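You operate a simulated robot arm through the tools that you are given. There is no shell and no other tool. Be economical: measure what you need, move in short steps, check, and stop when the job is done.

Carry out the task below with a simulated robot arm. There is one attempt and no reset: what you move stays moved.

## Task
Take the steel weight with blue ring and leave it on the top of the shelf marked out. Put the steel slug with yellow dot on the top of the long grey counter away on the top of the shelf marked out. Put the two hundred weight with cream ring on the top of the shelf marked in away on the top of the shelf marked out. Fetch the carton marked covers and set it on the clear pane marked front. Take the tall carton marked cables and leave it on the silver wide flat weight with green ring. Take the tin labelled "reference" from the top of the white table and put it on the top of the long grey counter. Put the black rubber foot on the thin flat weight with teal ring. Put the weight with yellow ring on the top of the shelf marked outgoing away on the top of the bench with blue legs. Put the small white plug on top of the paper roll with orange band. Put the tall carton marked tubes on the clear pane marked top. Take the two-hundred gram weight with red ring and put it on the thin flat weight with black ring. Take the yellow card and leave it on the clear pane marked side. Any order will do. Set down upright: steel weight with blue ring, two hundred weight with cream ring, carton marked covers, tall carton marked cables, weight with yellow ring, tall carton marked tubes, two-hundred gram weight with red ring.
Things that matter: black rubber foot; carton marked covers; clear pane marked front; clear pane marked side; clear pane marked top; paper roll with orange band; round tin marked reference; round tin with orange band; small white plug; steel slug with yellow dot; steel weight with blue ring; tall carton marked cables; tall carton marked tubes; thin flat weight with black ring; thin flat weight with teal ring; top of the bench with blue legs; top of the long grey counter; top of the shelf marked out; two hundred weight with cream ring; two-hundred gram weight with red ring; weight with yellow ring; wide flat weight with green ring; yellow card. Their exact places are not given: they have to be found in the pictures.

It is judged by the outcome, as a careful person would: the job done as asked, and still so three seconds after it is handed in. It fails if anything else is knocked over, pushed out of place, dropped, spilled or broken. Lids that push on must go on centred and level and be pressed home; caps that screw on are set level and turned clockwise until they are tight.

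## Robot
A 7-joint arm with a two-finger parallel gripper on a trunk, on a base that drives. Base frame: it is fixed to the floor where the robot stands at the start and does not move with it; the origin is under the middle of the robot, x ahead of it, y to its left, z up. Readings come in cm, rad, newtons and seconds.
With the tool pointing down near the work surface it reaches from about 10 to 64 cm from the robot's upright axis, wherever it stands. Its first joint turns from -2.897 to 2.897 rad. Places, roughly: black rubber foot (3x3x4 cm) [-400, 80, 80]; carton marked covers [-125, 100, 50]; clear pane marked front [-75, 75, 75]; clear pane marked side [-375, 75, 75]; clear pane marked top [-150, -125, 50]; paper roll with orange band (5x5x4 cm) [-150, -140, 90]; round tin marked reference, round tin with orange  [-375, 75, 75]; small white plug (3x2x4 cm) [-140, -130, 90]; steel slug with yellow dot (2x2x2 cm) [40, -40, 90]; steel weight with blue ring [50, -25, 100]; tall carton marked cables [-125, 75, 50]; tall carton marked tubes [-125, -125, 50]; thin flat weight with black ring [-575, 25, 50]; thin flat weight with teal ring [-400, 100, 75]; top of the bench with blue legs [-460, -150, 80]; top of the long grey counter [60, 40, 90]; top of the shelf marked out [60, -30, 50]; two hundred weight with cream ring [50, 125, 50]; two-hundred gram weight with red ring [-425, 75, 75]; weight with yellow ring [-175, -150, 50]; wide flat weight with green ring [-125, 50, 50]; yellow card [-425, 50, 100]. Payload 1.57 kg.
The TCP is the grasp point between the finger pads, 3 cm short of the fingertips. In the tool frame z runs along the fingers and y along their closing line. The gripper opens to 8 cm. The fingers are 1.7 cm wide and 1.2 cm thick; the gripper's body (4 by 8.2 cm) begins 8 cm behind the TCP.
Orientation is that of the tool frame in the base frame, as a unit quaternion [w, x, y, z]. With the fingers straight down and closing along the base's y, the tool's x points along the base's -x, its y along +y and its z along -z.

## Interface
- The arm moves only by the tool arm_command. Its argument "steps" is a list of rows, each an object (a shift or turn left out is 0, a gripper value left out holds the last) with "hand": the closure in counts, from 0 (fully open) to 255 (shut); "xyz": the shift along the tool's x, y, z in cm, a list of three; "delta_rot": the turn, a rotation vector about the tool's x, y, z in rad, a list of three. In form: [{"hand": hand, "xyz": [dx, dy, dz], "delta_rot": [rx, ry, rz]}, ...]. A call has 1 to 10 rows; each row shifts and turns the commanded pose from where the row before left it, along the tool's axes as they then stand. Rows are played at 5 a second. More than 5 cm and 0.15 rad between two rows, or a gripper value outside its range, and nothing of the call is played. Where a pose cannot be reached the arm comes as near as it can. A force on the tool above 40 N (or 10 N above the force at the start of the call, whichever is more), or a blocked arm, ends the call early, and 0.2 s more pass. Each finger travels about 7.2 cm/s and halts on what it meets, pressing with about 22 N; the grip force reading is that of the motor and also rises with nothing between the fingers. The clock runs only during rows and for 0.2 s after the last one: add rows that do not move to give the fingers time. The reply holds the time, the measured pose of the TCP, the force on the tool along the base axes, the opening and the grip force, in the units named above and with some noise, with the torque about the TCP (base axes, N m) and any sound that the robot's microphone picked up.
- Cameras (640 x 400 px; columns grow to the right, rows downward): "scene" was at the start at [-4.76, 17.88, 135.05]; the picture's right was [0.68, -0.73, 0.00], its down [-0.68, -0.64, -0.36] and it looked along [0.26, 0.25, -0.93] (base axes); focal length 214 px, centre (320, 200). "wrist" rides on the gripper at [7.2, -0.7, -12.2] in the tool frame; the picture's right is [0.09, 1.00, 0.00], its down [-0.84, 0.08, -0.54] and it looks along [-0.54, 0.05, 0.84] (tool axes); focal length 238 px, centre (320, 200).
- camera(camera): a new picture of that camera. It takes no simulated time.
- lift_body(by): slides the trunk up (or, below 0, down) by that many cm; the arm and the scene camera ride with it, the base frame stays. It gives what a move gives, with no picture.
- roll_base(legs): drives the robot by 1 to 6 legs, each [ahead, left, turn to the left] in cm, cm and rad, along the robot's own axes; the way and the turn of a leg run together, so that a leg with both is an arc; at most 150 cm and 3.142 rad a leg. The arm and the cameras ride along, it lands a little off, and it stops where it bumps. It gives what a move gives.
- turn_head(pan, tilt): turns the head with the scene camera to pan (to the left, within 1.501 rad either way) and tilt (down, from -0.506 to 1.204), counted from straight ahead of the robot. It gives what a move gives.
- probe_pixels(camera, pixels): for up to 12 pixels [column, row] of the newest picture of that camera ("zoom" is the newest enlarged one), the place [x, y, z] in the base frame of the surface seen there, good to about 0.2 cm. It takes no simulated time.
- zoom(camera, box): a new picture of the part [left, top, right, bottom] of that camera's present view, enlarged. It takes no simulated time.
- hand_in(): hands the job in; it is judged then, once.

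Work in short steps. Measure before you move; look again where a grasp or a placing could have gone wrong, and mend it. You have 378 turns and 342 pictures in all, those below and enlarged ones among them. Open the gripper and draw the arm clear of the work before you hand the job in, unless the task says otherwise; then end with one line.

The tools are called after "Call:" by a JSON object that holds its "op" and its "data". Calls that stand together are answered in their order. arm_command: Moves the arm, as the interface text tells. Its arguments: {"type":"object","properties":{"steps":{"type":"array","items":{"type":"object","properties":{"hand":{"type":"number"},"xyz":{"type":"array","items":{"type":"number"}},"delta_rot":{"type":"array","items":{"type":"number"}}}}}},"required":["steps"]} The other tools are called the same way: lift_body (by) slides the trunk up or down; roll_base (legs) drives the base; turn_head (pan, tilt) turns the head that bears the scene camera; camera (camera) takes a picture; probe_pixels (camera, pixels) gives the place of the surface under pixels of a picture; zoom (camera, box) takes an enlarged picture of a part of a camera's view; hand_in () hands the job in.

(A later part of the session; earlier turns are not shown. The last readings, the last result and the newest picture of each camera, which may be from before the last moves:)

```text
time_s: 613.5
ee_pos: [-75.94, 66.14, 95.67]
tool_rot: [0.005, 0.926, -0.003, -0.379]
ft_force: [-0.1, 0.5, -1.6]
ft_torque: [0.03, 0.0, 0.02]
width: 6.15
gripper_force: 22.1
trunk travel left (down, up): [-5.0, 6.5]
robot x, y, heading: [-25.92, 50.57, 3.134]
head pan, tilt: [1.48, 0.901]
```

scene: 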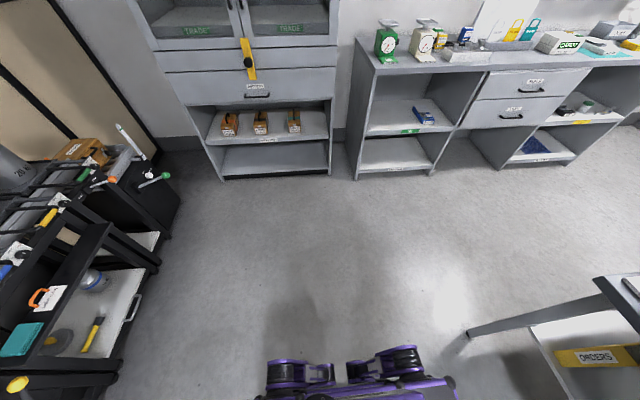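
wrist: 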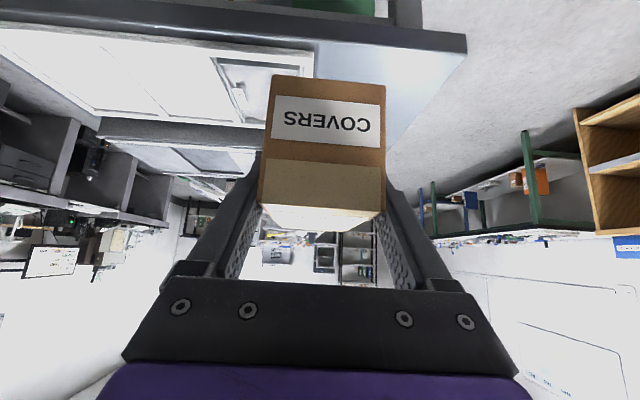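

On line. Continue to z≈88.

Call:
{"op": "arm_command", "data": {"steps": [{"xyz": [-0.73, 0, 4.2]}, {"xyz": [-0.73, 0, 4.2]}, {"xyz": [-0.73, 0, 4.2]}, {}]}}

Call:
{"op": "camera", "data": {"camera": "wrist"}}

```text
time_s: 614.5
ee_pos: [-86.21, 66.16, 88.13]
tool_rot: [0.005, 0.926, -0.003, -0.378]
ft_force: [-0.4, -0.3, -1.9]
ft_torque: [0.01, -0.04, -0.01]
width: 6.17
gripper_force: 21.7
trunk travel left (down, up): [-5.0, 6.5]
robot x, y, heading: [-26.22, 50.25, 3.133]
head pan, tilt: [1.48, 0.901]
```

```text
125 pictures are left
```

wrist: 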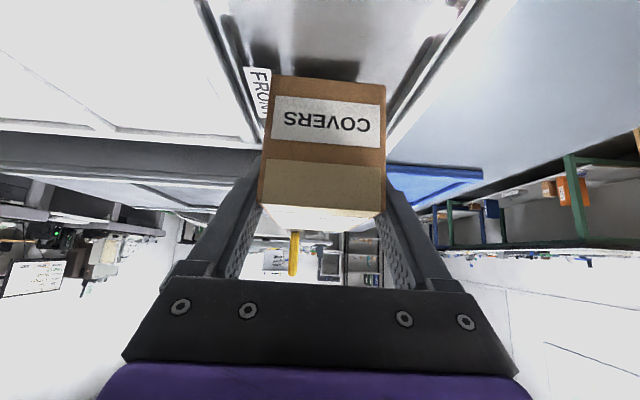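

I probe the frame on both sides and the carton's lower front edge.

Call:
{"op": "probe_pixels", "data": {"camera": "wrist", "pixels": [[228, 40], [237, 80], [440, 40], [425, 60], [275, 80], [382, 88], [265, 130], [405, 95]]}}

```text
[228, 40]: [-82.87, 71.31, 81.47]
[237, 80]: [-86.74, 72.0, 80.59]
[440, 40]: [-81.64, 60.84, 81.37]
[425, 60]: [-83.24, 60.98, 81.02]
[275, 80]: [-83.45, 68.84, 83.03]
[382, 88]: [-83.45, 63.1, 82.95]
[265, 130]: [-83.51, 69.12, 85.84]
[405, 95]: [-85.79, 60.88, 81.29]
```

Centred. Lower ~1.4 cm to contact.

Call:
{"op": "arm_command", "data": {"steps": [{"xyz": [0.5, 0, 0.5]}, {"xyz": [0.25, 0, 0.25]}, {}]}}

Call:
{"op": "arm_command", "data": {"steps": [{"xyz": [0.15, 0, 0.15]}, {"xyz": [0.1, 0, 0.1]}, {}]}}

```text
time_s: 615.3
ee_pos: [-86.21, 66.08, 87.1]
tool_rot: [0.004, 0.925, -0.003, -0.379]
ft_force: [-0.6, 0.1, -0.4]
ft_torque: [0.03, 0.06, 0.05]
width: 6.17
gripper_force: 22.6
trunk travel left (down, up): [-5.0, 6.5]
robot x, y, heading: [-25.85, 50.56, 3.131]
head pan, tilt: [1.48, 0.901]
```

```text
time_s: 616.1
ee_pos: [-86.28, 66.1, 86.93]
tool_rot: [0.005, 0.925, -0.003, -0.38]
ft_force: [1.7, -1.2, 19.0]
ft_torque: [0.42, 0.02, -0.11]
width: 6.14
gripper_force: 22.2
trunk travel left (down, up): [-5.0, 6.5]
robot x, y, heading: [-26.24, 50.67, 3.138]
head pan, tilt: [1.48, 0.901]
```

Contact. Ease 0.2 and open.

Call:
{"op": "arm_command", "data": {"steps": [{"xyz": [-0.14, 0, -0.14]}, {}, {"hand": 30}, {"hand": 0}, {}]}}

Call:
{"op": "camera", "data": {"camera": "wrist"}}

```text
time_s: 617.3
ee_pos: [-86.09, 66.0, 86.88]
tool_rot: [0.005, 0.926, -0.003, -0.378]
ft_force: [-0.6, 0.4, 0.5]
ft_torque: [-0.01, -0.01, 0.03]
width: 8.02
gripper_force: 0.1
trunk travel left (down, up): [-5.0, 6.5]
robot x, y, heading: [-25.76, 50.39, 3.134]
head pan, tilt: [1.48, 0.901]
```

```text
124 pictures are left
```

wrist: 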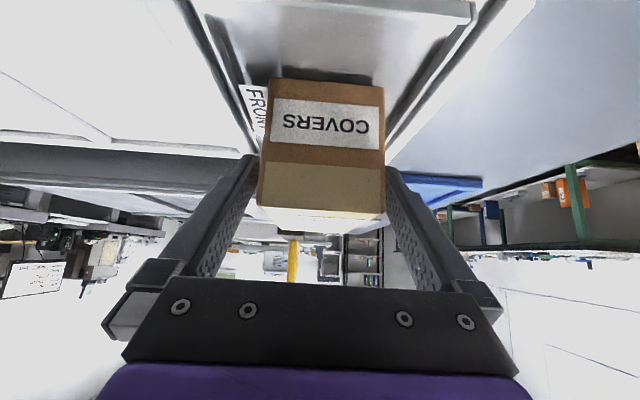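

Standing on the pane. I retreat and head to the back side for CABLES.

Call:
{"op": "arm_command", "data": {"steps": [{"xyz": [0, 0, -4]}, {"xyz": [0, 0, -4.5]}, {"xyz": [0, 0, -4.5]}, {"xyz": [0, 0, -4.5]}, {"xyz": [2, 0, -3]}, {"xyz": [2, -2, -2]}, {}]}}

Call:
{"op": "camera", "data": {"camera": "wrist"}}

```text
time_s: 618.9
ee_pos: [-67.5, 68.13, 100.18]
tool_rot: [0.005, 0.926, -0.002, -0.378]
ft_force: [-0.2, -0.4, 0.1]
ft_torque: [0.0, 0.03, 0.01]
width: 8.02
gripper_force: 0.1
trunk travel left (down, up): [-5.0, 6.5]
robot x, y, heading: [-25.67, 49.87, 3.134]
head pan, tilt: [1.48, 0.901]
```

```text
123 pictures are left
```

wrist: 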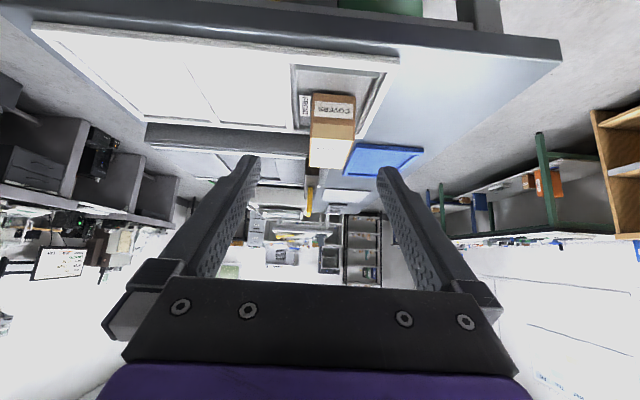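

COVERS is fine. Drive: right 108, ahead 98, turn left.

Call:
{"op": "roll_base", "data": {"legs": [[0, -106, 0], [96, 0, 0], [0, 0, 1.57]]}}

Call:
{"op": "lift_body", "data": {"by": -4.9}}

Call:
{"op": "arm_command", "data": {"steps": [{"xyz": [3.3, 0, 3.3]}, {"xyz": [3.3, 0, 3.3]}, {"xyz": [3.3, 0, 3.3]}, {"xyz": [3.3, 0, 3.3]}, {"xyz": [3.3, 0, 3.3]}, {"xyz": [3.3, 0, 3.3]}, {"xyz": [3.3, 0, 3.3]}, {}]}}

Call:
{"op": "camera", "data": {"camera": "wrist"}}

```text
time_s: 637.8
ee_pos: [-139.71, 113.75, 100.12]
tool_rot: [0.27, 0.66, 0.649, -0.266]
ft_force: [0.2, -0.4, -0.1]
ft_torque: [0.0, 0.03, 0.03]
width: 7.99
gripper_force: 0.0
trunk travel left (down, up): [-5.0, 6.5]
robot x, y, heading: [-121.31, 155.5, -1.589]
head pan, tilt: [1.48, 0.901]
```

```text
time_s: 638.7
ee_pos: [-139.7, 113.67, 95.3]
tool_rot: [0.269, 0.66, 0.65, -0.265]
ft_force: [0.0, 0.1, 0.2]
ft_torque: [0.02, 0.0, 0.01]
width: 8.0
gripper_force: 0.1
trunk travel left (down, up): [-0.1, 11.4]
robot x, y, heading: [-121.23, 154.75, -1.591]
head pan, tilt: [1.48, 0.901]
```

```text
time_s: 640.5
ee_pos: [-139.42, 113.97, 62.68]
tool_rot: [0.27, 0.66, 0.649, -0.265]
ft_force: [-0.1, 0.3, -0.2]
ft_torque: [-0.01, -0.03, 0.03]
width: 7.98
gripper_force: 0.0
trunk travel left (down, up): [-0.1, 11.4]
robot x, y, heading: [-121.14, 154.95, -1.586]
head pan, tilt: [1.48, 0.901]
```

```text
122 pictures are left
```

wrist: 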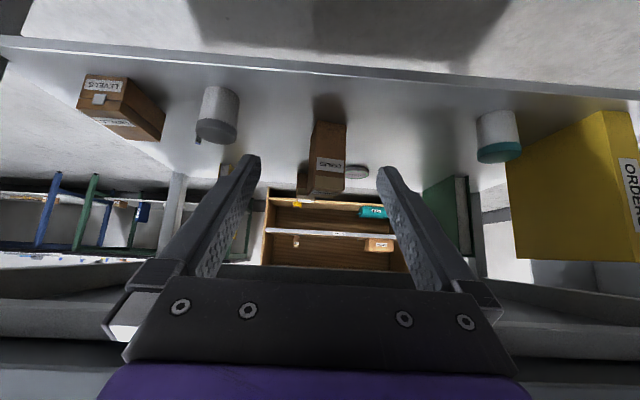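

CABLES at (328,160). Zoom and probe.

Call:
{"op": "zoom", "data": {"camera": "wrist", "box": [260, 100, 400, 220]}}

Call:
{"op": "probe_pixels", "data": {"camera": "wrist", "pixels": [[318, 125], [345, 126], [332, 150], [310, 180], [344, 180], [330, 190], [328, 184], [352, 172], [300, 185], [330, 75], [330, 85]]}}

```text
3.33 times, centred on (330, 160) of wrist
```

zoom: 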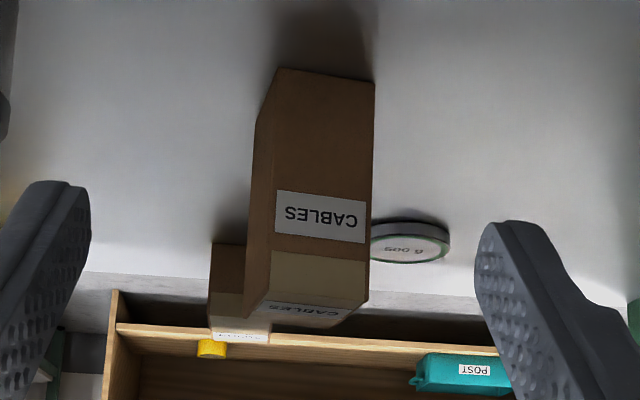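

```text
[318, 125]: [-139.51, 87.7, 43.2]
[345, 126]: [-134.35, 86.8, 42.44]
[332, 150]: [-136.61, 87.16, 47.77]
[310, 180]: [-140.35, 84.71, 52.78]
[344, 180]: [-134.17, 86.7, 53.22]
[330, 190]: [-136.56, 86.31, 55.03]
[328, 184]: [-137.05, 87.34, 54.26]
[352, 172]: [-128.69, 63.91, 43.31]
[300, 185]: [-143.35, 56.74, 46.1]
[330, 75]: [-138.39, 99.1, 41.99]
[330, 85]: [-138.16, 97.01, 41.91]
```

CABLES: 5.6 wide, yaw −0.17, centre ≈(−137.5,84.5), z 42…55. I align yaw, advance a bit and shift sideways.

Call:
{"op": "arm_command", "data": {"steps": [{"delta_rot": [0.06, 0, 0.06]}, {"delta_rot": [0.06, 0, 0.06]}, {"xyz": [-1.4, 0, 4.4]}, {"xyz": [-1.4, 0, 4.4]}, {"xyz": [0, 3.45, 0]}, {"xyz": [0, 3.45, 0]}, {}]}}

Call:
{"op": "camera", "data": {"camera": "wrist"}}

```text
time_s: 642.1
ee_pos: [-136.25, 104.78, 58.69]
tool_rot: [0.245, 0.713, 0.592, -0.287]
ft_force: [0.3, 0.5, 0.3]
ft_torque: [0.0, 0.01, 0.0]
width: 7.97
gripper_force: 0.0
out of reach, approached as far as the arm can: row 6
trunk travel left (down, up): [-0.1, 11.4]
robot x, y, heading: [-121.17, 154.89, -1.584]
head pan, tilt: [1.48, 0.901]
```

```text
120 pictures are left
```

wrist: 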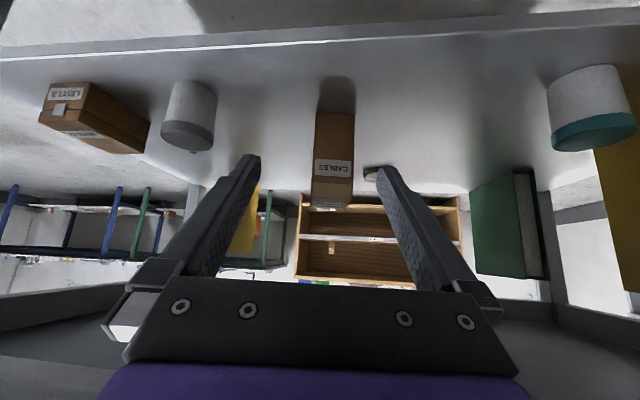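

Carton is 2 cm to the right; I flatten by 0.12 rad and advance while shifting.

Call:
{"op": "arm_command", "data": {"steps": [{"xyz": [-1.4, 0, 4.4]}, {"xyz": [0, 1.5, 0]}, {"delta_rot": [0, -0.12, 0]}, {"xyz": [-1.05, 0.7, 3.45]}, {"xyz": [-1.05, 0, 3.45]}, {}]}}

Call:
{"op": "camera", "data": {"camera": "wrist"}}

```text
time_s: 643.5
ee_pos: [-135.75, 93.97, 53.41]
tool_rot: [0.246, 0.713, 0.592, -0.286]
ft_force: [0.2, 0.0, 1.1]
ft_torque: [0.0, -0.02, -0.01]
width: 8.02
gripper_force: 0.1
out of reach, approached as far as the arm can: row 2, 3
trunk travel left (down, up): [-0.1, 11.4]
robot x, y, heading: [-121.1, 155.31, -1.587]
head pan, tilt: [1.48, 0.901]
```

```text
119 pictures are left
```

wrist: 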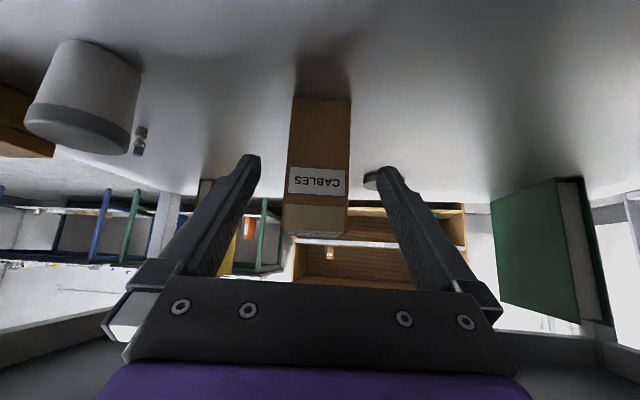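

Aligned, but flattening needs more extension. I drive back 9 cm, extend, and flatten then.

Call:
{"op": "roll_base", "data": {"legs": [[-9, 0, 0]]}}

Call:
{"op": "arm_command", "data": {"steps": [{"xyz": [-3.2, 0, 3.1]}, {"xyz": [-3.2, 0, 3.1]}, {"delta_rot": [0, -0.08, 0]}, {"delta_rot": [0, -0.08, 0]}, {}]}}

Call:
{"op": "camera", "data": {"camera": "wrist"}}

```text
time_s: 644.6
ee_pos: [-135.43, 103.03, 53.3]
tool_rot: [0.245, 0.712, 0.592, -0.286]
ft_force: [-0.1, -0.2, 0.1]
ft_torque: [-0.02, 0.03, -0.01]
width: 8.0
gripper_force: 0.1
trunk travel left (down, up): [-0.1, 11.4]
robot x, y, heading: [-121.16, 164.19, -1.586]
head pan, tilt: [1.48, 0.901]
```

```text
time_s: 645.8
ee_pos: [-137.03, 94.22, 53.42]
tool_rot: [0.268, 0.701, 0.581, -0.315]
ft_force: [0.1, 0.6, 0.3]
ft_torque: [-0.03, -0.03, 0.02]
width: 8.01
gripper_force: 0.1
out of reach, approached as far as the arm can: row 4
trunk travel left (down, up): [-0.1, 11.4]
robot x, y, heading: [-121.17, 164.08, -1.588]
head pan, tilt: [1.48, 0.901]
```

```text
118 pictures are left
```

wrist: 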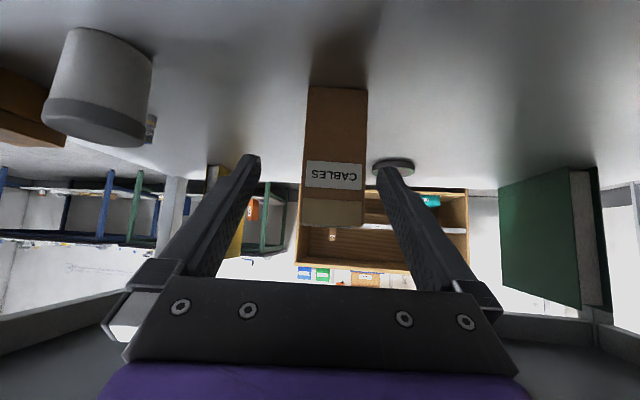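

Tilt is now 49°. I shift 1.2 and advance half way.

Call:
{"op": "arm_command", "data": {"steps": [{"xyz": [0, 1.2, 0]}, {"xyz": [-0.4, 0, 3.9]}, {}]}}

Call:
{"op": "camera", "data": {"camera": "wrist"}}

```text
time_s: 646.6
ee_pos: [-136.48, 90.81, 51.19]
tool_rot: [0.269, 0.7, 0.581, -0.315]
ft_force: [0.3, 0.1, 0.2]
ft_torque: [0.03, -0.02, -0.01]
width: 8.0
gripper_force: 0.1
trunk travel left (down, up): [-0.1, 11.4]
robot x, y, heading: [-121.07, 163.83, -1.592]
head pan, tilt: [1.48, 0.901]
```

```text
117 pictures are left
```

wrist: 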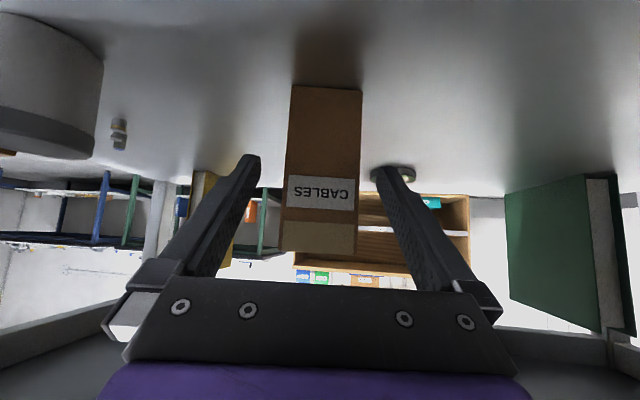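

Centred. I flatten a bit more and advance the rest.

Call:
{"op": "arm_command", "data": {"steps": [{"delta_rot": [0, -0.08, 0]}, {"xyz": [0, 0, 3.9]}, {"xyz": [0, 0, 3.9]}, {}]}}

Call:
{"op": "camera", "data": {"camera": "wrist"}}

```text
time_s: 647.6
ee_pos: [-136.2, 85.11, 48.72]
tool_rot: [0.292, 0.687, 0.57, -0.343]
ft_force: [0.2, -0.2, 0.3]
ft_torque: [0.0, -0.02, 0.02]
width: 8.0
gripper_force: 0.0
out of reach, approached as far as the arm can: row 2, 3
trunk travel left (down, up): [-0.1, 11.4]
robot x, y, heading: [-121.26, 163.8, -1.591]
head pan, tilt: [1.48, 0.901]
```

```text
116 pictures are left
```

wrist: 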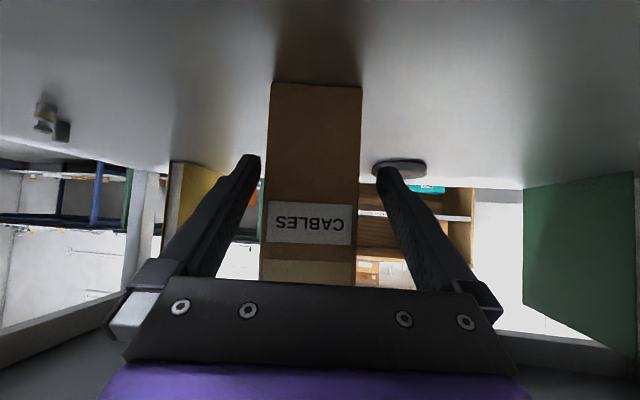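

Tilt 53.6°. I centre −1.1 cm and go 1.5 cm lower before gripping.

Call:
{"op": "arm_command", "data": {"steps": [{"xyz": [0.6, -1.1, 0.45]}, {"xyz": [0.6, 0, 0.45]}, {}, {}]}}

Call:
{"op": "camera", "data": {"camera": "wrist"}}

```text
time_s: 648.6
ee_pos: [-137.23, 85.34, 47.46]
tool_rot: [0.291, 0.688, 0.569, -0.343]
ft_force: [-0.7, 0.3, 0.0]
ft_torque: [-0.03, 0.01, 0.0]
width: 8.01
gripper_force: 0.0
trunk travel left (down, up): [-0.1, 11.4]
robot x, y, heading: [-120.77, 163.99, -1.586]
head pan, tilt: [1.48, 0.901]
```

```text
115 pictures are left
```

wrist: 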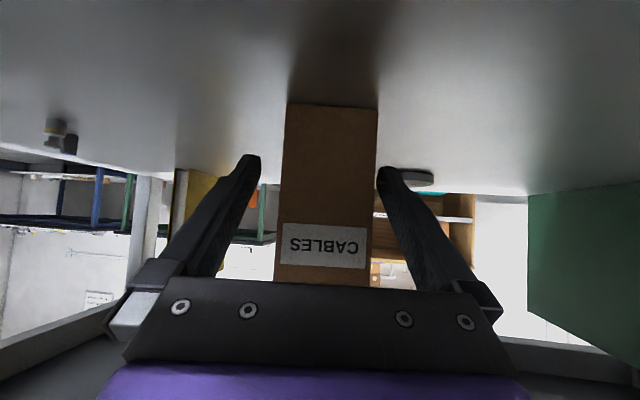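

Good. Close and test-lift.

Call:
{"op": "arm_command", "data": {"steps": [{"xyz": [0, 0.3, 0]}, {"hand": 255}, {"hand": 255}, {"hand": 255}, {}, {"xyz": [-0.6, 0, -0.45]}, {"xyz": [-1.2, 0, -0.9]}, {}]}}

Call:
{"op": "camera", "data": {"camera": "wrist"}}

```text
time_s: 650.4
ee_pos: [-136.94, 85.25, 49.61]
tool_rot: [0.291, 0.688, 0.57, -0.343]
ft_force: [-0.2, -0.3, -0.4]
ft_torque: [0.06, -0.02, 0.0]
width: 5.77
gripper_force: 21.6
trunk travel left (down, up): [-0.1, 11.4]
robot x, y, heading: [-121.31, 163.81, -1.588]
head pan, tilt: [1.48, 0.901]
```

```text
114 pictures are left
```

wrist: 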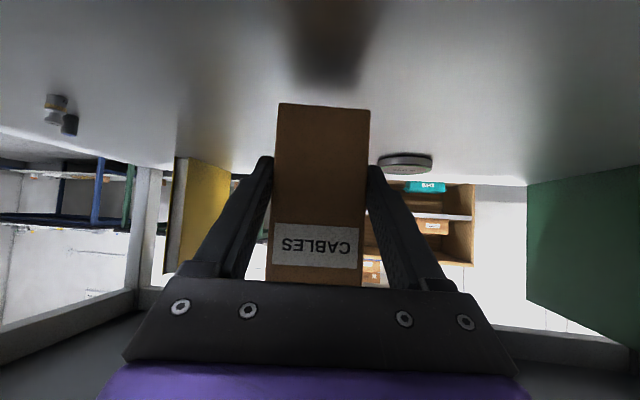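

Held. I back the base out 20 cm with the arm extended, then retract the arm.

Call:
{"op": "roll_base", "data": {"legs": [[-20, 0, 0]]}}

Call:
{"op": "arm_command", "data": {"steps": [{"xyz": [2.6, 0, -3.6]}, {"xyz": [2.6, 0, -3.6]}, {"xyz": [1, 0, -4.5]}, {"xyz": [-2, 0, -4]}, {"xyz": [-3.6, 0, -2.7]}, {"xyz": [-3.6, 0, -2.7]}, {"xyz": [-3.6, 0, -2.7]}, {"xyz": [-3.6, 0, -2.7]}, {}]}}

Call:
{"op": "camera", "data": {"camera": "scene"}}

```text
time_s: 652.0
ee_pos: [-136.52, 105.21, 49.52]
tool_rot: [0.292, 0.688, 0.57, -0.343]
ft_force: [-1.0, -0.6, -0.2]
ft_torque: [0.06, 0.04, 0.02]
width: 5.76
gripper_force: 22.2
trunk travel left (down, up): [-0.1, 11.4]
robot x, y, heading: [-120.94, 184.15, -1.586]
head pan, tilt: [1.48, 0.901]
```

```text
time_s: 654.0
ee_pos: [-136.35, 108.57, 71.3]
tool_rot: [0.29, 0.688, 0.571, -0.341]
ft_force: [1.5, 6.4, -17.3]
ft_torque: [0.41, 0.31, 0.15]
width: 5.84
gripper_force: 21.9
out of reach, approached as far as the arm can: row 1, 2, 3
trunk travel left (down, up): [-0.1, 11.4]
robot x, y, heading: [-120.87, 184.16, -1.592]
head pan, tilt: [1.48, 0.901]
```

```text
113 pictures are left
```

scene: 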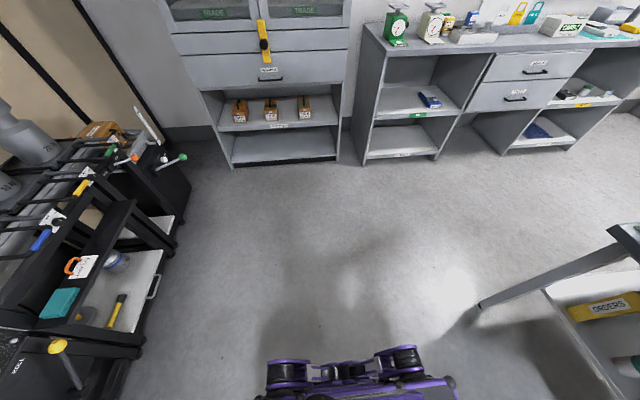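

A −17 N reading: the carton top may be catching the table edge while rising. I lower again at once and look.

Call:
{"op": "arm_command", "data": {"steps": [{"xyz": [3.6, 0, 2.7]}, {"xyz": [3.6, 0, 2.7]}, {}]}}

Call:
{"op": "camera", "data": {"camera": "wrist"}}

```text
time_s: 654.8
ee_pos: [-136.02, 108.32, 62.5]
tool_rot: [0.291, 0.688, 0.57, -0.343]
ft_force: [-0.1, -0.5, -2.0]
ft_torque: [0.03, -0.02, 0.01]
width: 5.78
gripper_force: 21.6
trunk travel left (down, up): [-0.1, 11.4]
robot x, y, heading: [-121.02, 184.26, -1.592]
head pan, tilt: [1.48, 0.901]
```

```text
112 pictures are left
```

wrist: 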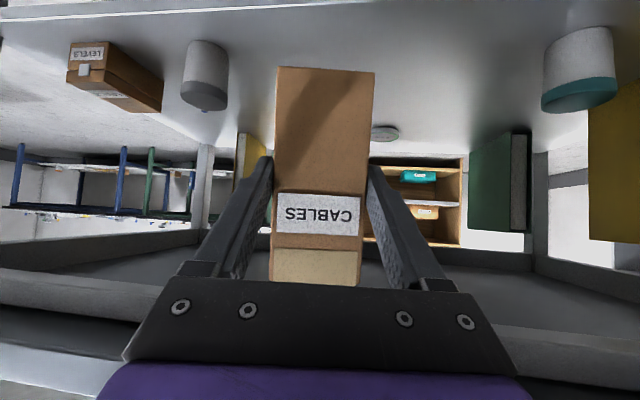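

Released; the carton slid a bit in the grip. I back the base 14 cm more and measure.

Call:
{"op": "roll_base", "data": {"legs": [[-14, 0, 0]]}}

Call:
{"op": "camera", "data": {"camera": "wrist"}}

Call:
{"op": "probe_pixels", "data": {"camera": "wrist", "pixels": [[280, 72], [372, 77], [325, 80], [320, 150], [275, 245], [362, 248], [315, 270], [315, 282]]}}

```text
time_s: 656.1
ee_pos: [-136.07, 122.5, 62.34]
tool_rot: [0.291, 0.688, 0.57, -0.343]
ft_force: [0.6, -0.8, -2.0]
ft_torque: [0.09, 0.03, 0.0]
width: 5.77
gripper_force: 22.1
trunk travel left (down, up): [-0.1, 11.4]
robot x, y, heading: [-120.58, 197.87, -1.589]
head pan, tilt: [1.48, 0.901]
```

```text
111 pictures are left
```

wrist: 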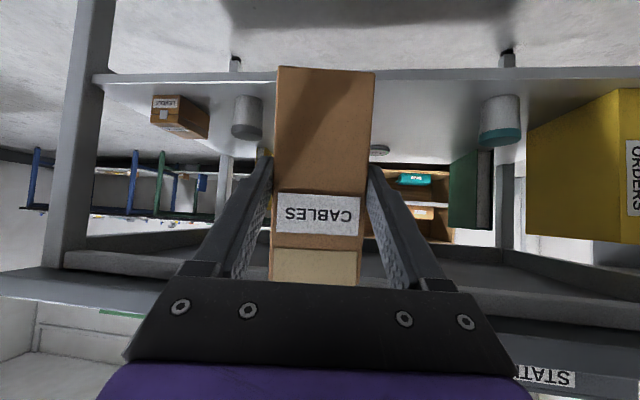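

```text
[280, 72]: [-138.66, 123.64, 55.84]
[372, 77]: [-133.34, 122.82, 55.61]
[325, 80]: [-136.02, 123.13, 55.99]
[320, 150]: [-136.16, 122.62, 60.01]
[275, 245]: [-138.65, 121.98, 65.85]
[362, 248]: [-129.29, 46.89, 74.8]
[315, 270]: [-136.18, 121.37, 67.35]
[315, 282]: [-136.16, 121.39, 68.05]
```

The carton slid ~1.3 cm and tipped ~8° in the grip. I'll set it back on the shelf edge to square it and re-grip: lower 11 cm, then drive ahead 31.

Call:
{"op": "arm_command", "data": {"steps": [{"xyz": [2.95, 0, 2.18]}, {"xyz": [2.95, 0, 2.18]}, {"xyz": [2.8, 0, 2.0]}, {}]}}

Call:
{"op": "camera", "data": {"camera": "wrist"}}

Call:
{"op": "probe_pixels", "data": {"camera": "wrist", "pixels": [[280, 72], [372, 77], [325, 72], [315, 282]]}}

```text
time_s: 657.1
ee_pos: [-134.8, 121.53, 52.84]
tool_rot: [0.291, 0.689, 0.569, -0.342]
ft_force: [-0.6, -0.5, -1.5]
ft_torque: [0.03, 0.0, -0.01]
width: 5.76
gripper_force: 22.4
out of reach, approached as far as the arm can: row 3
trunk travel left (down, up): [-0.1, 11.4]
robot x, y, heading: [-121.09, 197.84, -1.59]
head pan, tilt: [1.48, 0.901]
```

```text
110 pictures are left
```

wrist: 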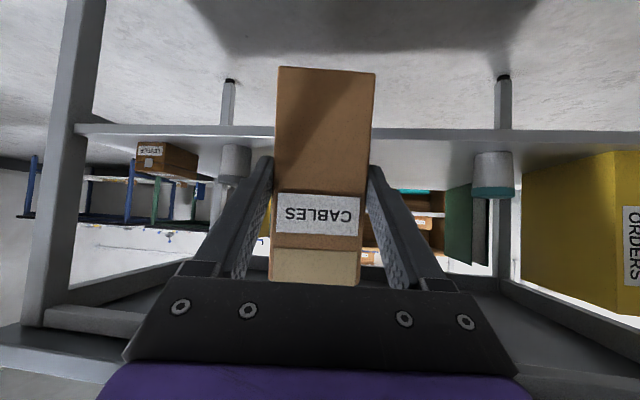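

```text
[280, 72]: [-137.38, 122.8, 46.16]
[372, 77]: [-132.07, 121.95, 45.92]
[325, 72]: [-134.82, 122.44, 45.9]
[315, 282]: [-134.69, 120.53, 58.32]
```

Bottom clears the shelf by ~3 cm. Drive ahead 31 cm.

Call:
{"op": "roll_base", "data": {"legs": [[31, 0, 0]]}}

Call:
{"op": "camera", "data": {"camera": "wrist"}}

```text
time_s: 659.2
ee_pos: [-135.59, 90.81, 52.81]
tool_rot: [0.29, 0.689, 0.568, -0.343]
ft_force: [0.9, 0.6, -1.0]
ft_torque: [0.07, 0.02, -0.02]
width: 5.75
gripper_force: 21.5
trunk travel left (down, up): [-0.1, 11.4]
robot x, y, heading: [-121.42, 167.32, -1.596]
head pan, tilt: [1.48, 0.901]
```

```text
109 pictures are left
```

wrist: 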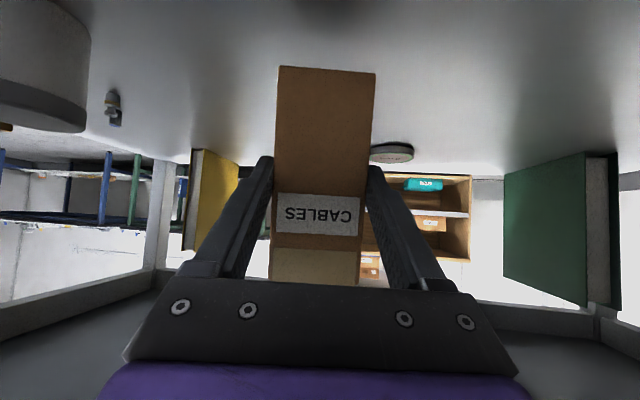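

To get lower I need less extension: drive ahead 5, then pull back 5 while lowering 3.

Call:
{"op": "roll_base", "data": {"legs": [[5, 0, 0]]}}

Call:
{"op": "arm_command", "data": {"steps": [{"xyz": [1.5, 0, -2.0]}, {"xyz": [1.7, 0, 0]}, {"xyz": [1.2, 0, 0.3]}, {}]}}

Call:
{"op": "camera", "data": {"camera": "wrist"}}

Call:
{"op": "probe_pixels", "data": {"camera": "wrist", "pixels": [[280, 72], [372, 77], [325, 75]]}}

```text
time_s: 660.1
ee_pos: [-135.82, 85.93, 52.79]
tool_rot: [0.289, 0.69, 0.569, -0.342]
ft_force: [0.4, -0.7, -1.5]
ft_torque: [0.04, -0.02, 0.0]
width: 5.78
gripper_force: 22.0
trunk travel left (down, up): [-0.1, 11.4]
robot x, y, heading: [-121.73, 162.18, -1.59]
head pan, tilt: [1.48, 0.901]
```

```text
time_s: 661.1
ee_pos: [-135.81, 86.0, 52.72]
tool_rot: [0.289, 0.69, 0.568, -0.342]
ft_force: [-0.3, -0.3, -0.5]
ft_torque: [0.1, -0.01, -0.02]
width: 5.75
gripper_force: 22.1
out of reach, approached as far as the arm can: row 1, 2, 3
trunk travel left (down, up): [-0.1, 11.4]
robot x, y, heading: [-121.22, 162.48, -1.598]
head pan, tilt: [1.48, 0.901]
```

```text
108 pictures are left
```

wrist: 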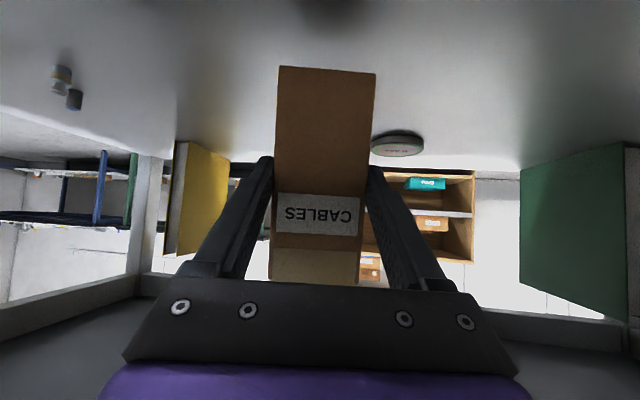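

```text
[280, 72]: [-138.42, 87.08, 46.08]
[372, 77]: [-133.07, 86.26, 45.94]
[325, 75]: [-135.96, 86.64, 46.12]
```

Stuck at the joint limit in this flat pose. I steepen by 0.1 rad and lower.

Call:
{"op": "arm_command", "data": {"steps": [{"delta_rot": [0, 0.06, 0]}, {"delta_rot": [0, 0.05, 0]}, {"xyz": [0.7, 0, 0.65]}, {"xyz": [0.7, 0, 0.65]}, {}]}}

Call:
{"op": "probe_pixels", "data": {"camera": "wrist", "pixels": [[325, 75]]}}

```text
time_s: 662.3
ee_pos: [-135.75, 85.88, 50.92]
tool_rot: [0.258, 0.707, 0.584, -0.304]
ft_force: [0.3, 0.4, -1.6]
ft_torque: [0.0, -0.02, -0.03]
width: 5.75
gripper_force: 22.3
trunk travel left (down, up): [-0.1, 11.4]
robot x, y, heading: [-121.62, 162.4, -1.597]
head pan, tilt: [1.48, 0.901]
```

```text
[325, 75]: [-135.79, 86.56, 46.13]
```

Now it moves. I lower further and check contact.

Call:
{"op": "arm_command", "data": {"steps": [{"xyz": [0.5, 0, 0.48]}, {"xyz": [0.4, 0, 0.38]}, {}]}}

Call:
{"op": "camera", "data": {"camera": "wrist"}}

Call:
{"op": "probe_pixels", "data": {"camera": "wrist", "pixels": [[325, 75], [280, 72], [372, 77], [315, 275]]}}

```text
time_s: 663.1
ee_pos: [-135.69, 85.92, 49.86]
tool_rot: [0.26, 0.706, 0.583, -0.306]
ft_force: [1.8, 8.8, 23.6]
ft_torque: [-0.6, 0.42, -0.11]
width: 5.81
gripper_force: 21.7
trunk travel left (down, up): [-0.1, 11.4]
robot x, y, heading: [-121.05, 162.36, -1.591]
head pan, tilt: [1.48, 0.901]
```

```text
107 pictures are left
```

wrist: 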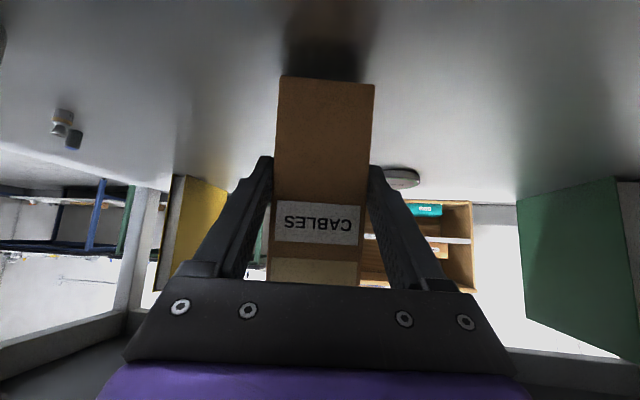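

```text
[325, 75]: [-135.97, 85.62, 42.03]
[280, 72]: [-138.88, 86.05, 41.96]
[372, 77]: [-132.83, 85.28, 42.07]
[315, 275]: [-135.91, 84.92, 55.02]
```

On the shelf, nearly upright. I open and re-measure.

Call:
{"op": "arm_command", "data": {"steps": [{"xyz": [-0.2, 0, -0.2]}, {"hand": 60}, {"hand": 0}, {"hand": 0}, {}]}}

Call:
{"op": "camera", "data": {"camera": "wrist"}}

Call:
{"op": "probe_pixels", "data": {"camera": "wrist", "pixels": [[325, 90], [285, 85], [368, 92], [320, 230], [320, 270]]}}

```text
time_s: 664.3
ee_pos: [-135.7, 85.97, 49.98]
tool_rot: [0.257, 0.708, 0.583, -0.305]
ft_force: [-0.1, 0.0, -0.7]
ft_torque: [-0.01, 0.02, -0.01]
width: 8.02
gripper_force: 0.0
trunk travel left (down, up): [-0.1, 11.4]
robot x, y, heading: [-121.68, 162.48, -1.596]
head pan, tilt: [1.48, 0.901]
```

```text
106 pictures are left
```

wrist: 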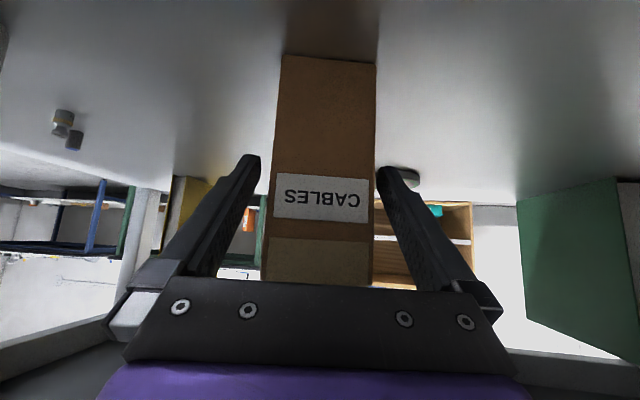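

```text
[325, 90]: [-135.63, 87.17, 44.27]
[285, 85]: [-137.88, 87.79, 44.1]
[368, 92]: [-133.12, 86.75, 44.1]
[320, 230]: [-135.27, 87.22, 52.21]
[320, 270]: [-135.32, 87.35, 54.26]
```

Carton upright, front face y=87.2. I go 1.5 deeper, 2.6 lower, then flatten back to ~53°.

Call:
{"op": "arm_command", "data": {"steps": [{"xyz": [0.4, 0, 1.4]}, {"xyz": [0.45, 0, 1.45]}, {"delta_rot": [0, -0.06, 0]}, {"delta_rot": [0, -0.05, 0]}, {}]}}

Call:
{"op": "camera", "data": {"camera": "wrist"}}

```text
time_s: 665.5
ee_pos: [-135.83, 84.49, 47.2]
tool_rot: [0.279, 0.697, 0.574, -0.329]
ft_force: [-0.4, 0.0, 0.2]
ft_torque: [0.01, 0.0, 0.0]
width: 8.0
gripper_force: 0.0
trunk travel left (down, up): [-0.1, 11.4]
robot x, y, heading: [-121.39, 162.18, -1.589]
head pan, tilt: [1.48, 0.901]
```

```text
105 pictures are left
```

wrist: 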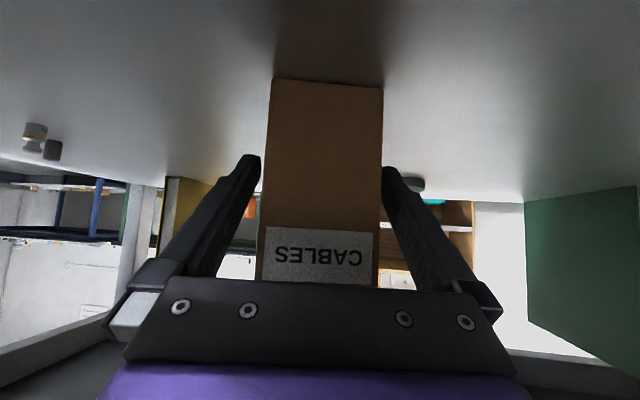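

Tilt 51°. One more flattening step, then grip.

Call:
{"op": "arm_command", "data": {"steps": [{"delta_rot": [0, -0.06, 0]}, {}, {"hand": 255}, {"hand": 255}, {"hand": 255}, {}]}}

```text
time_s: 666.9
ee_pos: [-136.25, 81.73, 50.0]
tool_rot: [0.306, 0.679, 0.56, -0.362]
ft_force: [-0.4, -0.7, 1.3]
ft_torque: [-0.06, 0.09, 0.07]
width: 5.77
gripper_force: 22.6
out of reach, approached as far as the arm can: row 1
trunk travel left (down, up): [-0.1, 11.4]
robot x, y, heading: [-121.09, 162.11, -1.595]
head pan, tilt: [1.48, 0.901]
```

The pose jumped somewhat (tilt 57°, TCP 2.8 cm deeper and higher). I check the carton.

Call:
{"op": "camera", "data": {"camera": "wrist"}}

Call:
{"op": "probe_pixels", "data": {"camera": "wrist", "pixels": [[320, 60], [320, 100], [320, 200], [320, 260], [280, 80], [370, 80]]}}

```text
104 pictures are left
```

wrist: 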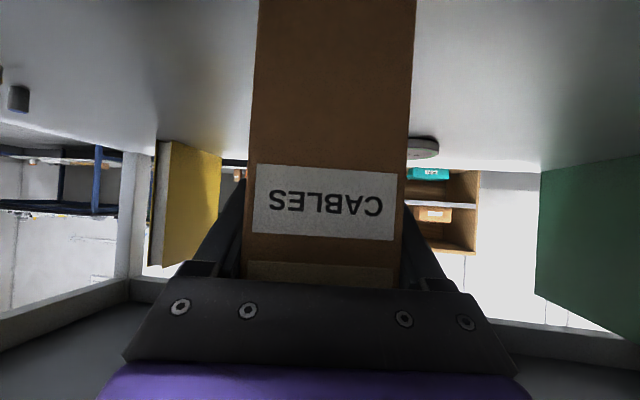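

```text
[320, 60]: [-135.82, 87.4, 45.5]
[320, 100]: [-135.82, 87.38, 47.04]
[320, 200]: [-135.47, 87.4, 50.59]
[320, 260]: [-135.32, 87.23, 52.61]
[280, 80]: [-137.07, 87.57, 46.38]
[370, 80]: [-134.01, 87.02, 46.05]
```

The carton is unmoved and firmly held now. I lift with the trunk 2 cm and drive straight back 36 cm before raising anything.

Call:
{"op": "lift_body", "data": {"by": 2.0}}

Call:
{"op": "roll_base", "data": {"legs": [[-36, 0, 0]]}}

Call:
{"op": "camera", "data": {"camera": "wrist"}}

Call:
{"op": "probe_pixels", "data": {"camera": "wrist", "pixels": [[320, 30], [320, 100], [320, 260], [560, 130], [100, 150]]}}

```text
time_s: 667.6
ee_pos: [-136.38, 81.68, 51.9]
tool_rot: [0.305, 0.68, 0.559, -0.363]
ft_force: [0.6, 0.3, -0.4]
ft_torque: [-0.05, 0.02, -0.03]
width: 5.79
gripper_force: 21.7
trunk travel left (down, up): [-2.1, 9.4]
robot x, y, heading: [-121.3, 162.36, -1.597]
head pan, tilt: [1.48, 0.901]
```

```text
time_s: 669.9
ee_pos: [-135.02, 117.92, 52.02]
tool_rot: [0.307, 0.678, 0.562, -0.362]
ft_force: [0.4, -0.2, -1.5]
ft_torque: [-0.03, -0.01, 0.0]
width: 5.77
gripper_force: 22.0
trunk travel left (down, up): [-2.1, 9.4]
robot x, y, heading: [-120.27, 198.42, -1.586]
head pan, tilt: [1.48, 0.901]
```

```text
103 pictures are left
```

wrist: 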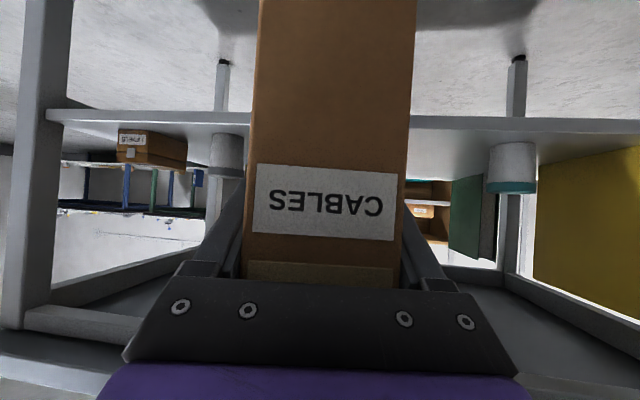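

```text
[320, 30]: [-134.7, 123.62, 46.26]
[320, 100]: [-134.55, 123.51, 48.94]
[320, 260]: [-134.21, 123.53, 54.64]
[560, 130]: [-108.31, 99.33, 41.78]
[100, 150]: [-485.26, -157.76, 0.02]
```

Upright and clear. I raise the arm straight up in steps, watching the pose.

Call:
{"op": "arm_command", "data": {"steps": [{"xyz": [-3.76, 0, -2.47]}, {"xyz": [-3.76, 0, -2.47]}, {"xyz": [-3.76, 0, -2.47]}, {"xyz": [-3.76, 0, -2.47]}, {"xyz": [-3.76, 0, -2.47]}, {}]}}

```text
time_s: 671.3
ee_pos: [-135.24, 117.96, 74.58]
tool_rot: [0.307, 0.678, 0.563, -0.36]
ft_force: [0.6, 1.0, -2.3]
ft_torque: [-0.03, 0.04, -0.02]
width: 5.78
gripper_force: 22.3
trunk travel left (down, up): [-2.1, 9.4]
robot x, y, heading: [-120.65, 198.61, -1.589]
head pan, tilt: [1.48, 0.901]
```

Smooth. Continue up, then retract.

Call:
{"op": "arm_command", "data": {"steps": [{"xyz": [-3.76, 0, -2.47]}, {"xyz": [-3.76, 0, -2.47]}, {"xyz": [-3.76, 0, -2.47]}, {"xyz": [-3.76, 0, -2.47]}, {"xyz": [-3.76, 0, -2.47]}, {}]}}

Call:
{"op": "arm_command", "data": {"steps": [{"xyz": [2.47, 0, -3.76]}, {"xyz": [2.47, 0, -3.76]}, {"xyz": [2.47, 0, -3.76]}, {"xyz": [2.47, 0, -3.76]}, {"xyz": [2.47, 0, -3.76]}, {"xyz": [2.47, 0, -3.76]}, {"xyz": [2.47, 0, -3.76]}, {}]}}

Call:
{"op": "camera", "data": {"camera": "wrist"}}

```text
time_s: 672.7
ee_pos: [-135.38, 118.03, 96.94]
tool_rot: [0.308, 0.678, 0.562, -0.361]
ft_force: [-0.4, -0.5, -1.4]
ft_torque: [-0.01, 0.0, 0.01]
width: 5.75
gripper_force: 22.9
trunk travel left (down, up): [-2.1, 9.4]
robot x, y, heading: [-120.59, 198.55, -1.588]
head pan, tilt: [1.48, 0.901]
```

```text
time_s: 674.5
ee_pos: [-129.74, 148.88, 96.87]
tool_rot: [0.307, 0.678, 0.562, -0.361]
ft_force: [-0.2, 0.3, -1.8]
ft_torque: [-0.02, -0.01, 0.02]
width: 5.75
gripper_force: 22.0
trunk travel left (down, up): [-2.1, 9.4]
robot x, y, heading: [-120.45, 198.67, -1.586]
head pan, tilt: [1.48, 0.901]
```

```text
102 pictures are left
```

wrist: 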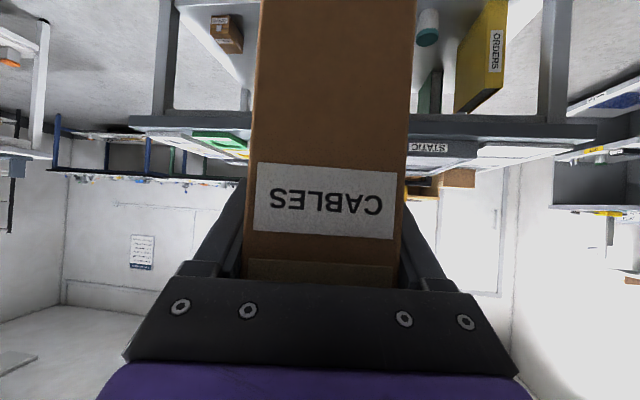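

Compact and upright. I drive to the front side around the table's right end.

Call:
{"op": "roll_base", "data": {"legs": [[30, 0, 0], [0, 98, 0], [105, 0, 0], [105, 0, 0], [0, 0, -3.14]]}}

Call:
{"op": "camera", "data": {"camera": "wrist"}}

```text
time_s: 703.6
ee_pos: [-16.28, 7.2, 96.89]
tool_rot: [0.379, -0.52, 0.711, 0.284]
ft_force: [0.2, 0.8, -1.5]
ft_torque: [0.02, 0.01, 0.0]
width: 5.77
gripper_force: 21.3
trunk travel left (down, up): [-2.1, 9.4]
robot x, y, heading: [-31.67, -41.24, 1.425]
head pan, tilt: [1.48, 0.901]
```

```text
101 pictures are left
```

wrist: 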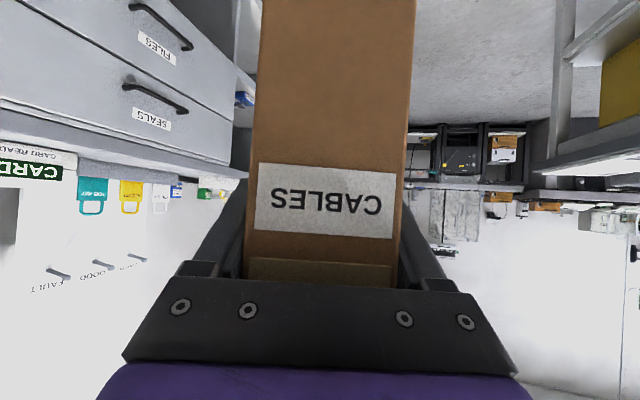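

I correct the heading by +0.145 and drive left 108 cm to line up with the disc.

Call:
{"op": "roll_base", "data": {"legs": [[0, 0, 0.145], [0, 106, 0]]}}

Call:
{"op": "camera", "data": {"camera": "wrist"}}

```text
time_s: 714.7
ee_pos: [-129.99, 8.04, 96.85]
tool_rot: [0.356, -0.572, 0.669, 0.312]
ft_force: [-0.1, 0.0, -0.3]
ft_torque: [-0.02, 0.01, 0.02]
width: 5.79
gripper_force: 21.8
trunk travel left (down, up): [-2.1, 9.4]
robot x, y, heading: [-137.82, -41.98, 1.584]
head pan, tilt: [1.48, 0.901]
```

```text
100 pictures are left
```

wrist: 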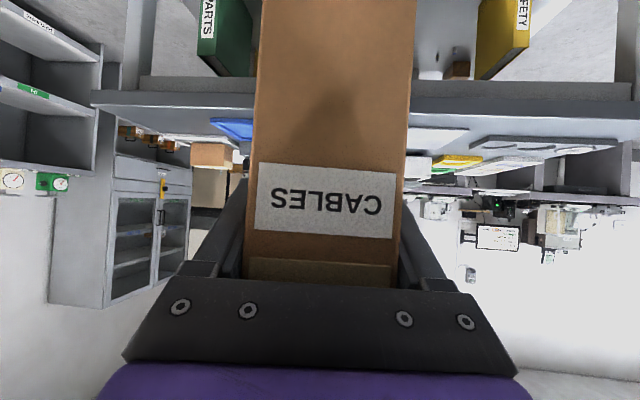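

I use the head camera to measure the disc's edges and the apron from here.

Call:
{"op": "turn_head", "data": {"pan": 0.8, "tilt": 0.9}}

Call:
{"op": "zoom", "data": {"camera": "scene", "box": [440, 190, 600, 310]}}

```text
time_s: 715.8
ee_pos: [-130.15, 7.96, 96.98]
tool_rot: [0.356, -0.573, 0.669, 0.312]
ft_force: [0.2, -1.1, -1.4]
ft_torque: [0.04, 0.0, 0.03]
width: 5.79
gripper_force: 22.0
trunk travel left (down, up): [-2.1, 9.4]
robot x, y, heading: [-137.66, -42.19, 1.583]
head pan, tilt: [0.799, 0.901]
```

```text
3.33 times, centred on (520, 250) of scene
```

zoom: 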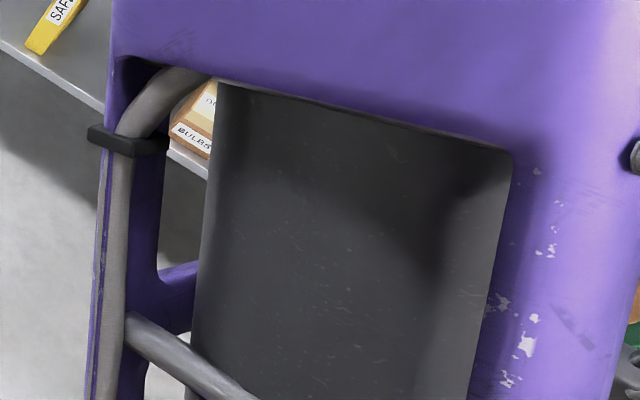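

The arm blocks that view. I turn the head away, back 6 cm, extend the arm 27 cm at height, then lower in front of the table.

Call:
{"op": "turn_head", "data": {"pan": 1.48, "tilt": 0.9}}

Call:
{"op": "roll_base", "data": {"legs": [[-6, 6, 0]]}}

Call:
{"op": "arm_command", "data": {"steps": [{"xyz": [-2.47, 0, 3.76]}, {"xyz": [-2.47, 0, 3.76]}, {"xyz": [-2.47, 0, 3.76]}, {"xyz": [-2.47, 0, 3.76]}, {"xyz": [-2.47, 0, 3.76]}, {"xyz": [-2.47, 0, 3.76]}, {}]}}

Call:
{"op": "arm_command", "data": {"steps": [{"xyz": [3.76, 0, 2.47]}, {"xyz": [3.76, 0, 2.47]}, {"xyz": [3.76, 0, 2.47]}, {"xyz": [3.76, 0, 2.47]}, {"xyz": [3.76, 0, 2.47]}, {"xyz": [3.76, 0, 2.47]}, {"xyz": [3.76, 0, 2.47]}, {}]}}

Call:
{"op": "camera", "data": {"camera": "wrist"}}

```text
time_s: 716.8
ee_pos: [-130.09, 8.03, 96.75]
tool_rot: [0.356, -0.572, 0.669, 0.313]
ft_force: [0.0, -0.1, -0.9]
ft_torque: [0.02, 0.0, 0.01]
width: 5.77
gripper_force: 21.6
trunk travel left (down, up): [-2.1, 9.4]
robot x, y, heading: [-137.95, -41.72, 1.583]
head pan, tilt: [1.48, 0.901]
```

```text
time_s: 718.1
ee_pos: [-135.91, 2.0, 96.79]
tool_rot: [0.356, -0.573, 0.668, 0.314]
ft_force: [0.2, -0.3, -1.9]
ft_torque: [0.0, 0.0, 0.0]
width: 5.77
gripper_force: 22.4
trunk travel left (down, up): [-2.1, 9.4]
robot x, y, heading: [-143.49, -48.06, 1.587]
head pan, tilt: [1.48, 0.901]
```

```text
time_s: 719.7
ee_pos: [-131.97, 28.53, 96.7]
tool_rot: [0.356, -0.572, 0.67, 0.312]
ft_force: [0.4, 0.1, -1.4]
ft_torque: [0.0, -0.01, 0.01]
width: 5.77
gripper_force: 22.3
trunk travel left (down, up): [-2.1, 9.4]
robot x, y, heading: [-143.89, -47.73, 1.584]
head pan, tilt: [1.48, 0.901]
```

```text
time_s: 721.5
ee_pos: [-132.04, 28.49, 65.52]
tool_rot: [0.356, -0.573, 0.669, 0.313]
ft_force: [-0.3, 0.0, -1.6]
ft_torque: [0.05, -0.01, -0.01]
width: 5.77
gripper_force: 22.0
trunk travel left (down, up): [-2.1, 9.4]
robot x, y, heading: [-143.75, -47.98, 1.584]
head pan, tilt: [1.48, 0.901]
```

```text
98 pictures are left
```

wrist: 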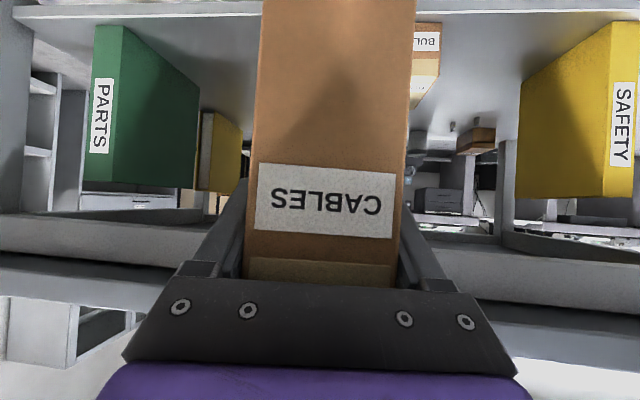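

I probe the front apron beam and table edge, and lower further while here.

Call:
{"op": "probe_pixels", "data": {"camera": "wrist", "pixels": [[130, 218], [130, 240], [130, 268], [480, 245], [480, 265], [560, 250], [425, 60], [415, 100], [130, 280]]}}

Call:
{"op": "arm_command", "data": {"steps": [{"xyz": [3.6, 0, 2.36]}, {"xyz": [3.6, 0, 2.36]}, {"xyz": [1.6, 0, 1.05]}, {}]}}

Call:
{"op": "camera", "data": {"camera": "wrist"}}

```text
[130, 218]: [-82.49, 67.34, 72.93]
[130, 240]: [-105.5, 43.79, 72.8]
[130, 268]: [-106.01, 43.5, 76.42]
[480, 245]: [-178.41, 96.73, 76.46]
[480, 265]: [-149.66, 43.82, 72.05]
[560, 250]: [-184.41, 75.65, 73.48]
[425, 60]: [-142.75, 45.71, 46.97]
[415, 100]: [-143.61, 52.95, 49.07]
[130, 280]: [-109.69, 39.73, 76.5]
```

```text
time_s: 722.5
ee_pos: [-133.58, 30.27, 60.82]
tool_rot: [0.355, -0.574, 0.669, 0.312]
ft_force: [0.5, 0.6, -1.5]
ft_torque: [0.02, 0.0, 0.03]
width: 5.78
gripper_force: 21.7
out of reach, approached as far as the arm can: row 1, 2, 3
trunk travel left (down, up): [-2.1, 9.4]
robot x, y, heading: [-143.42, -48.2, 1.58]
head pan, tilt: [1.48, 0.901]
```

```text
97 pictures are left
```

wrist: 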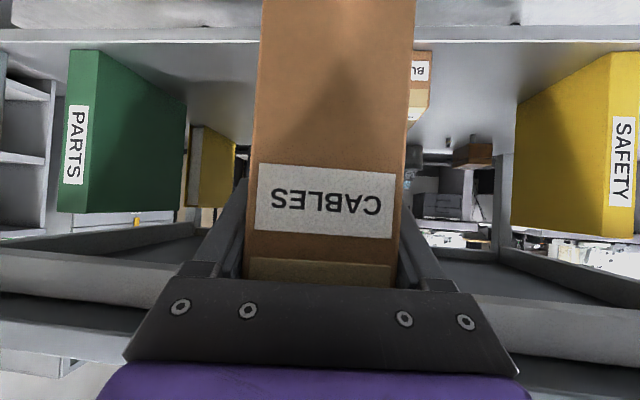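

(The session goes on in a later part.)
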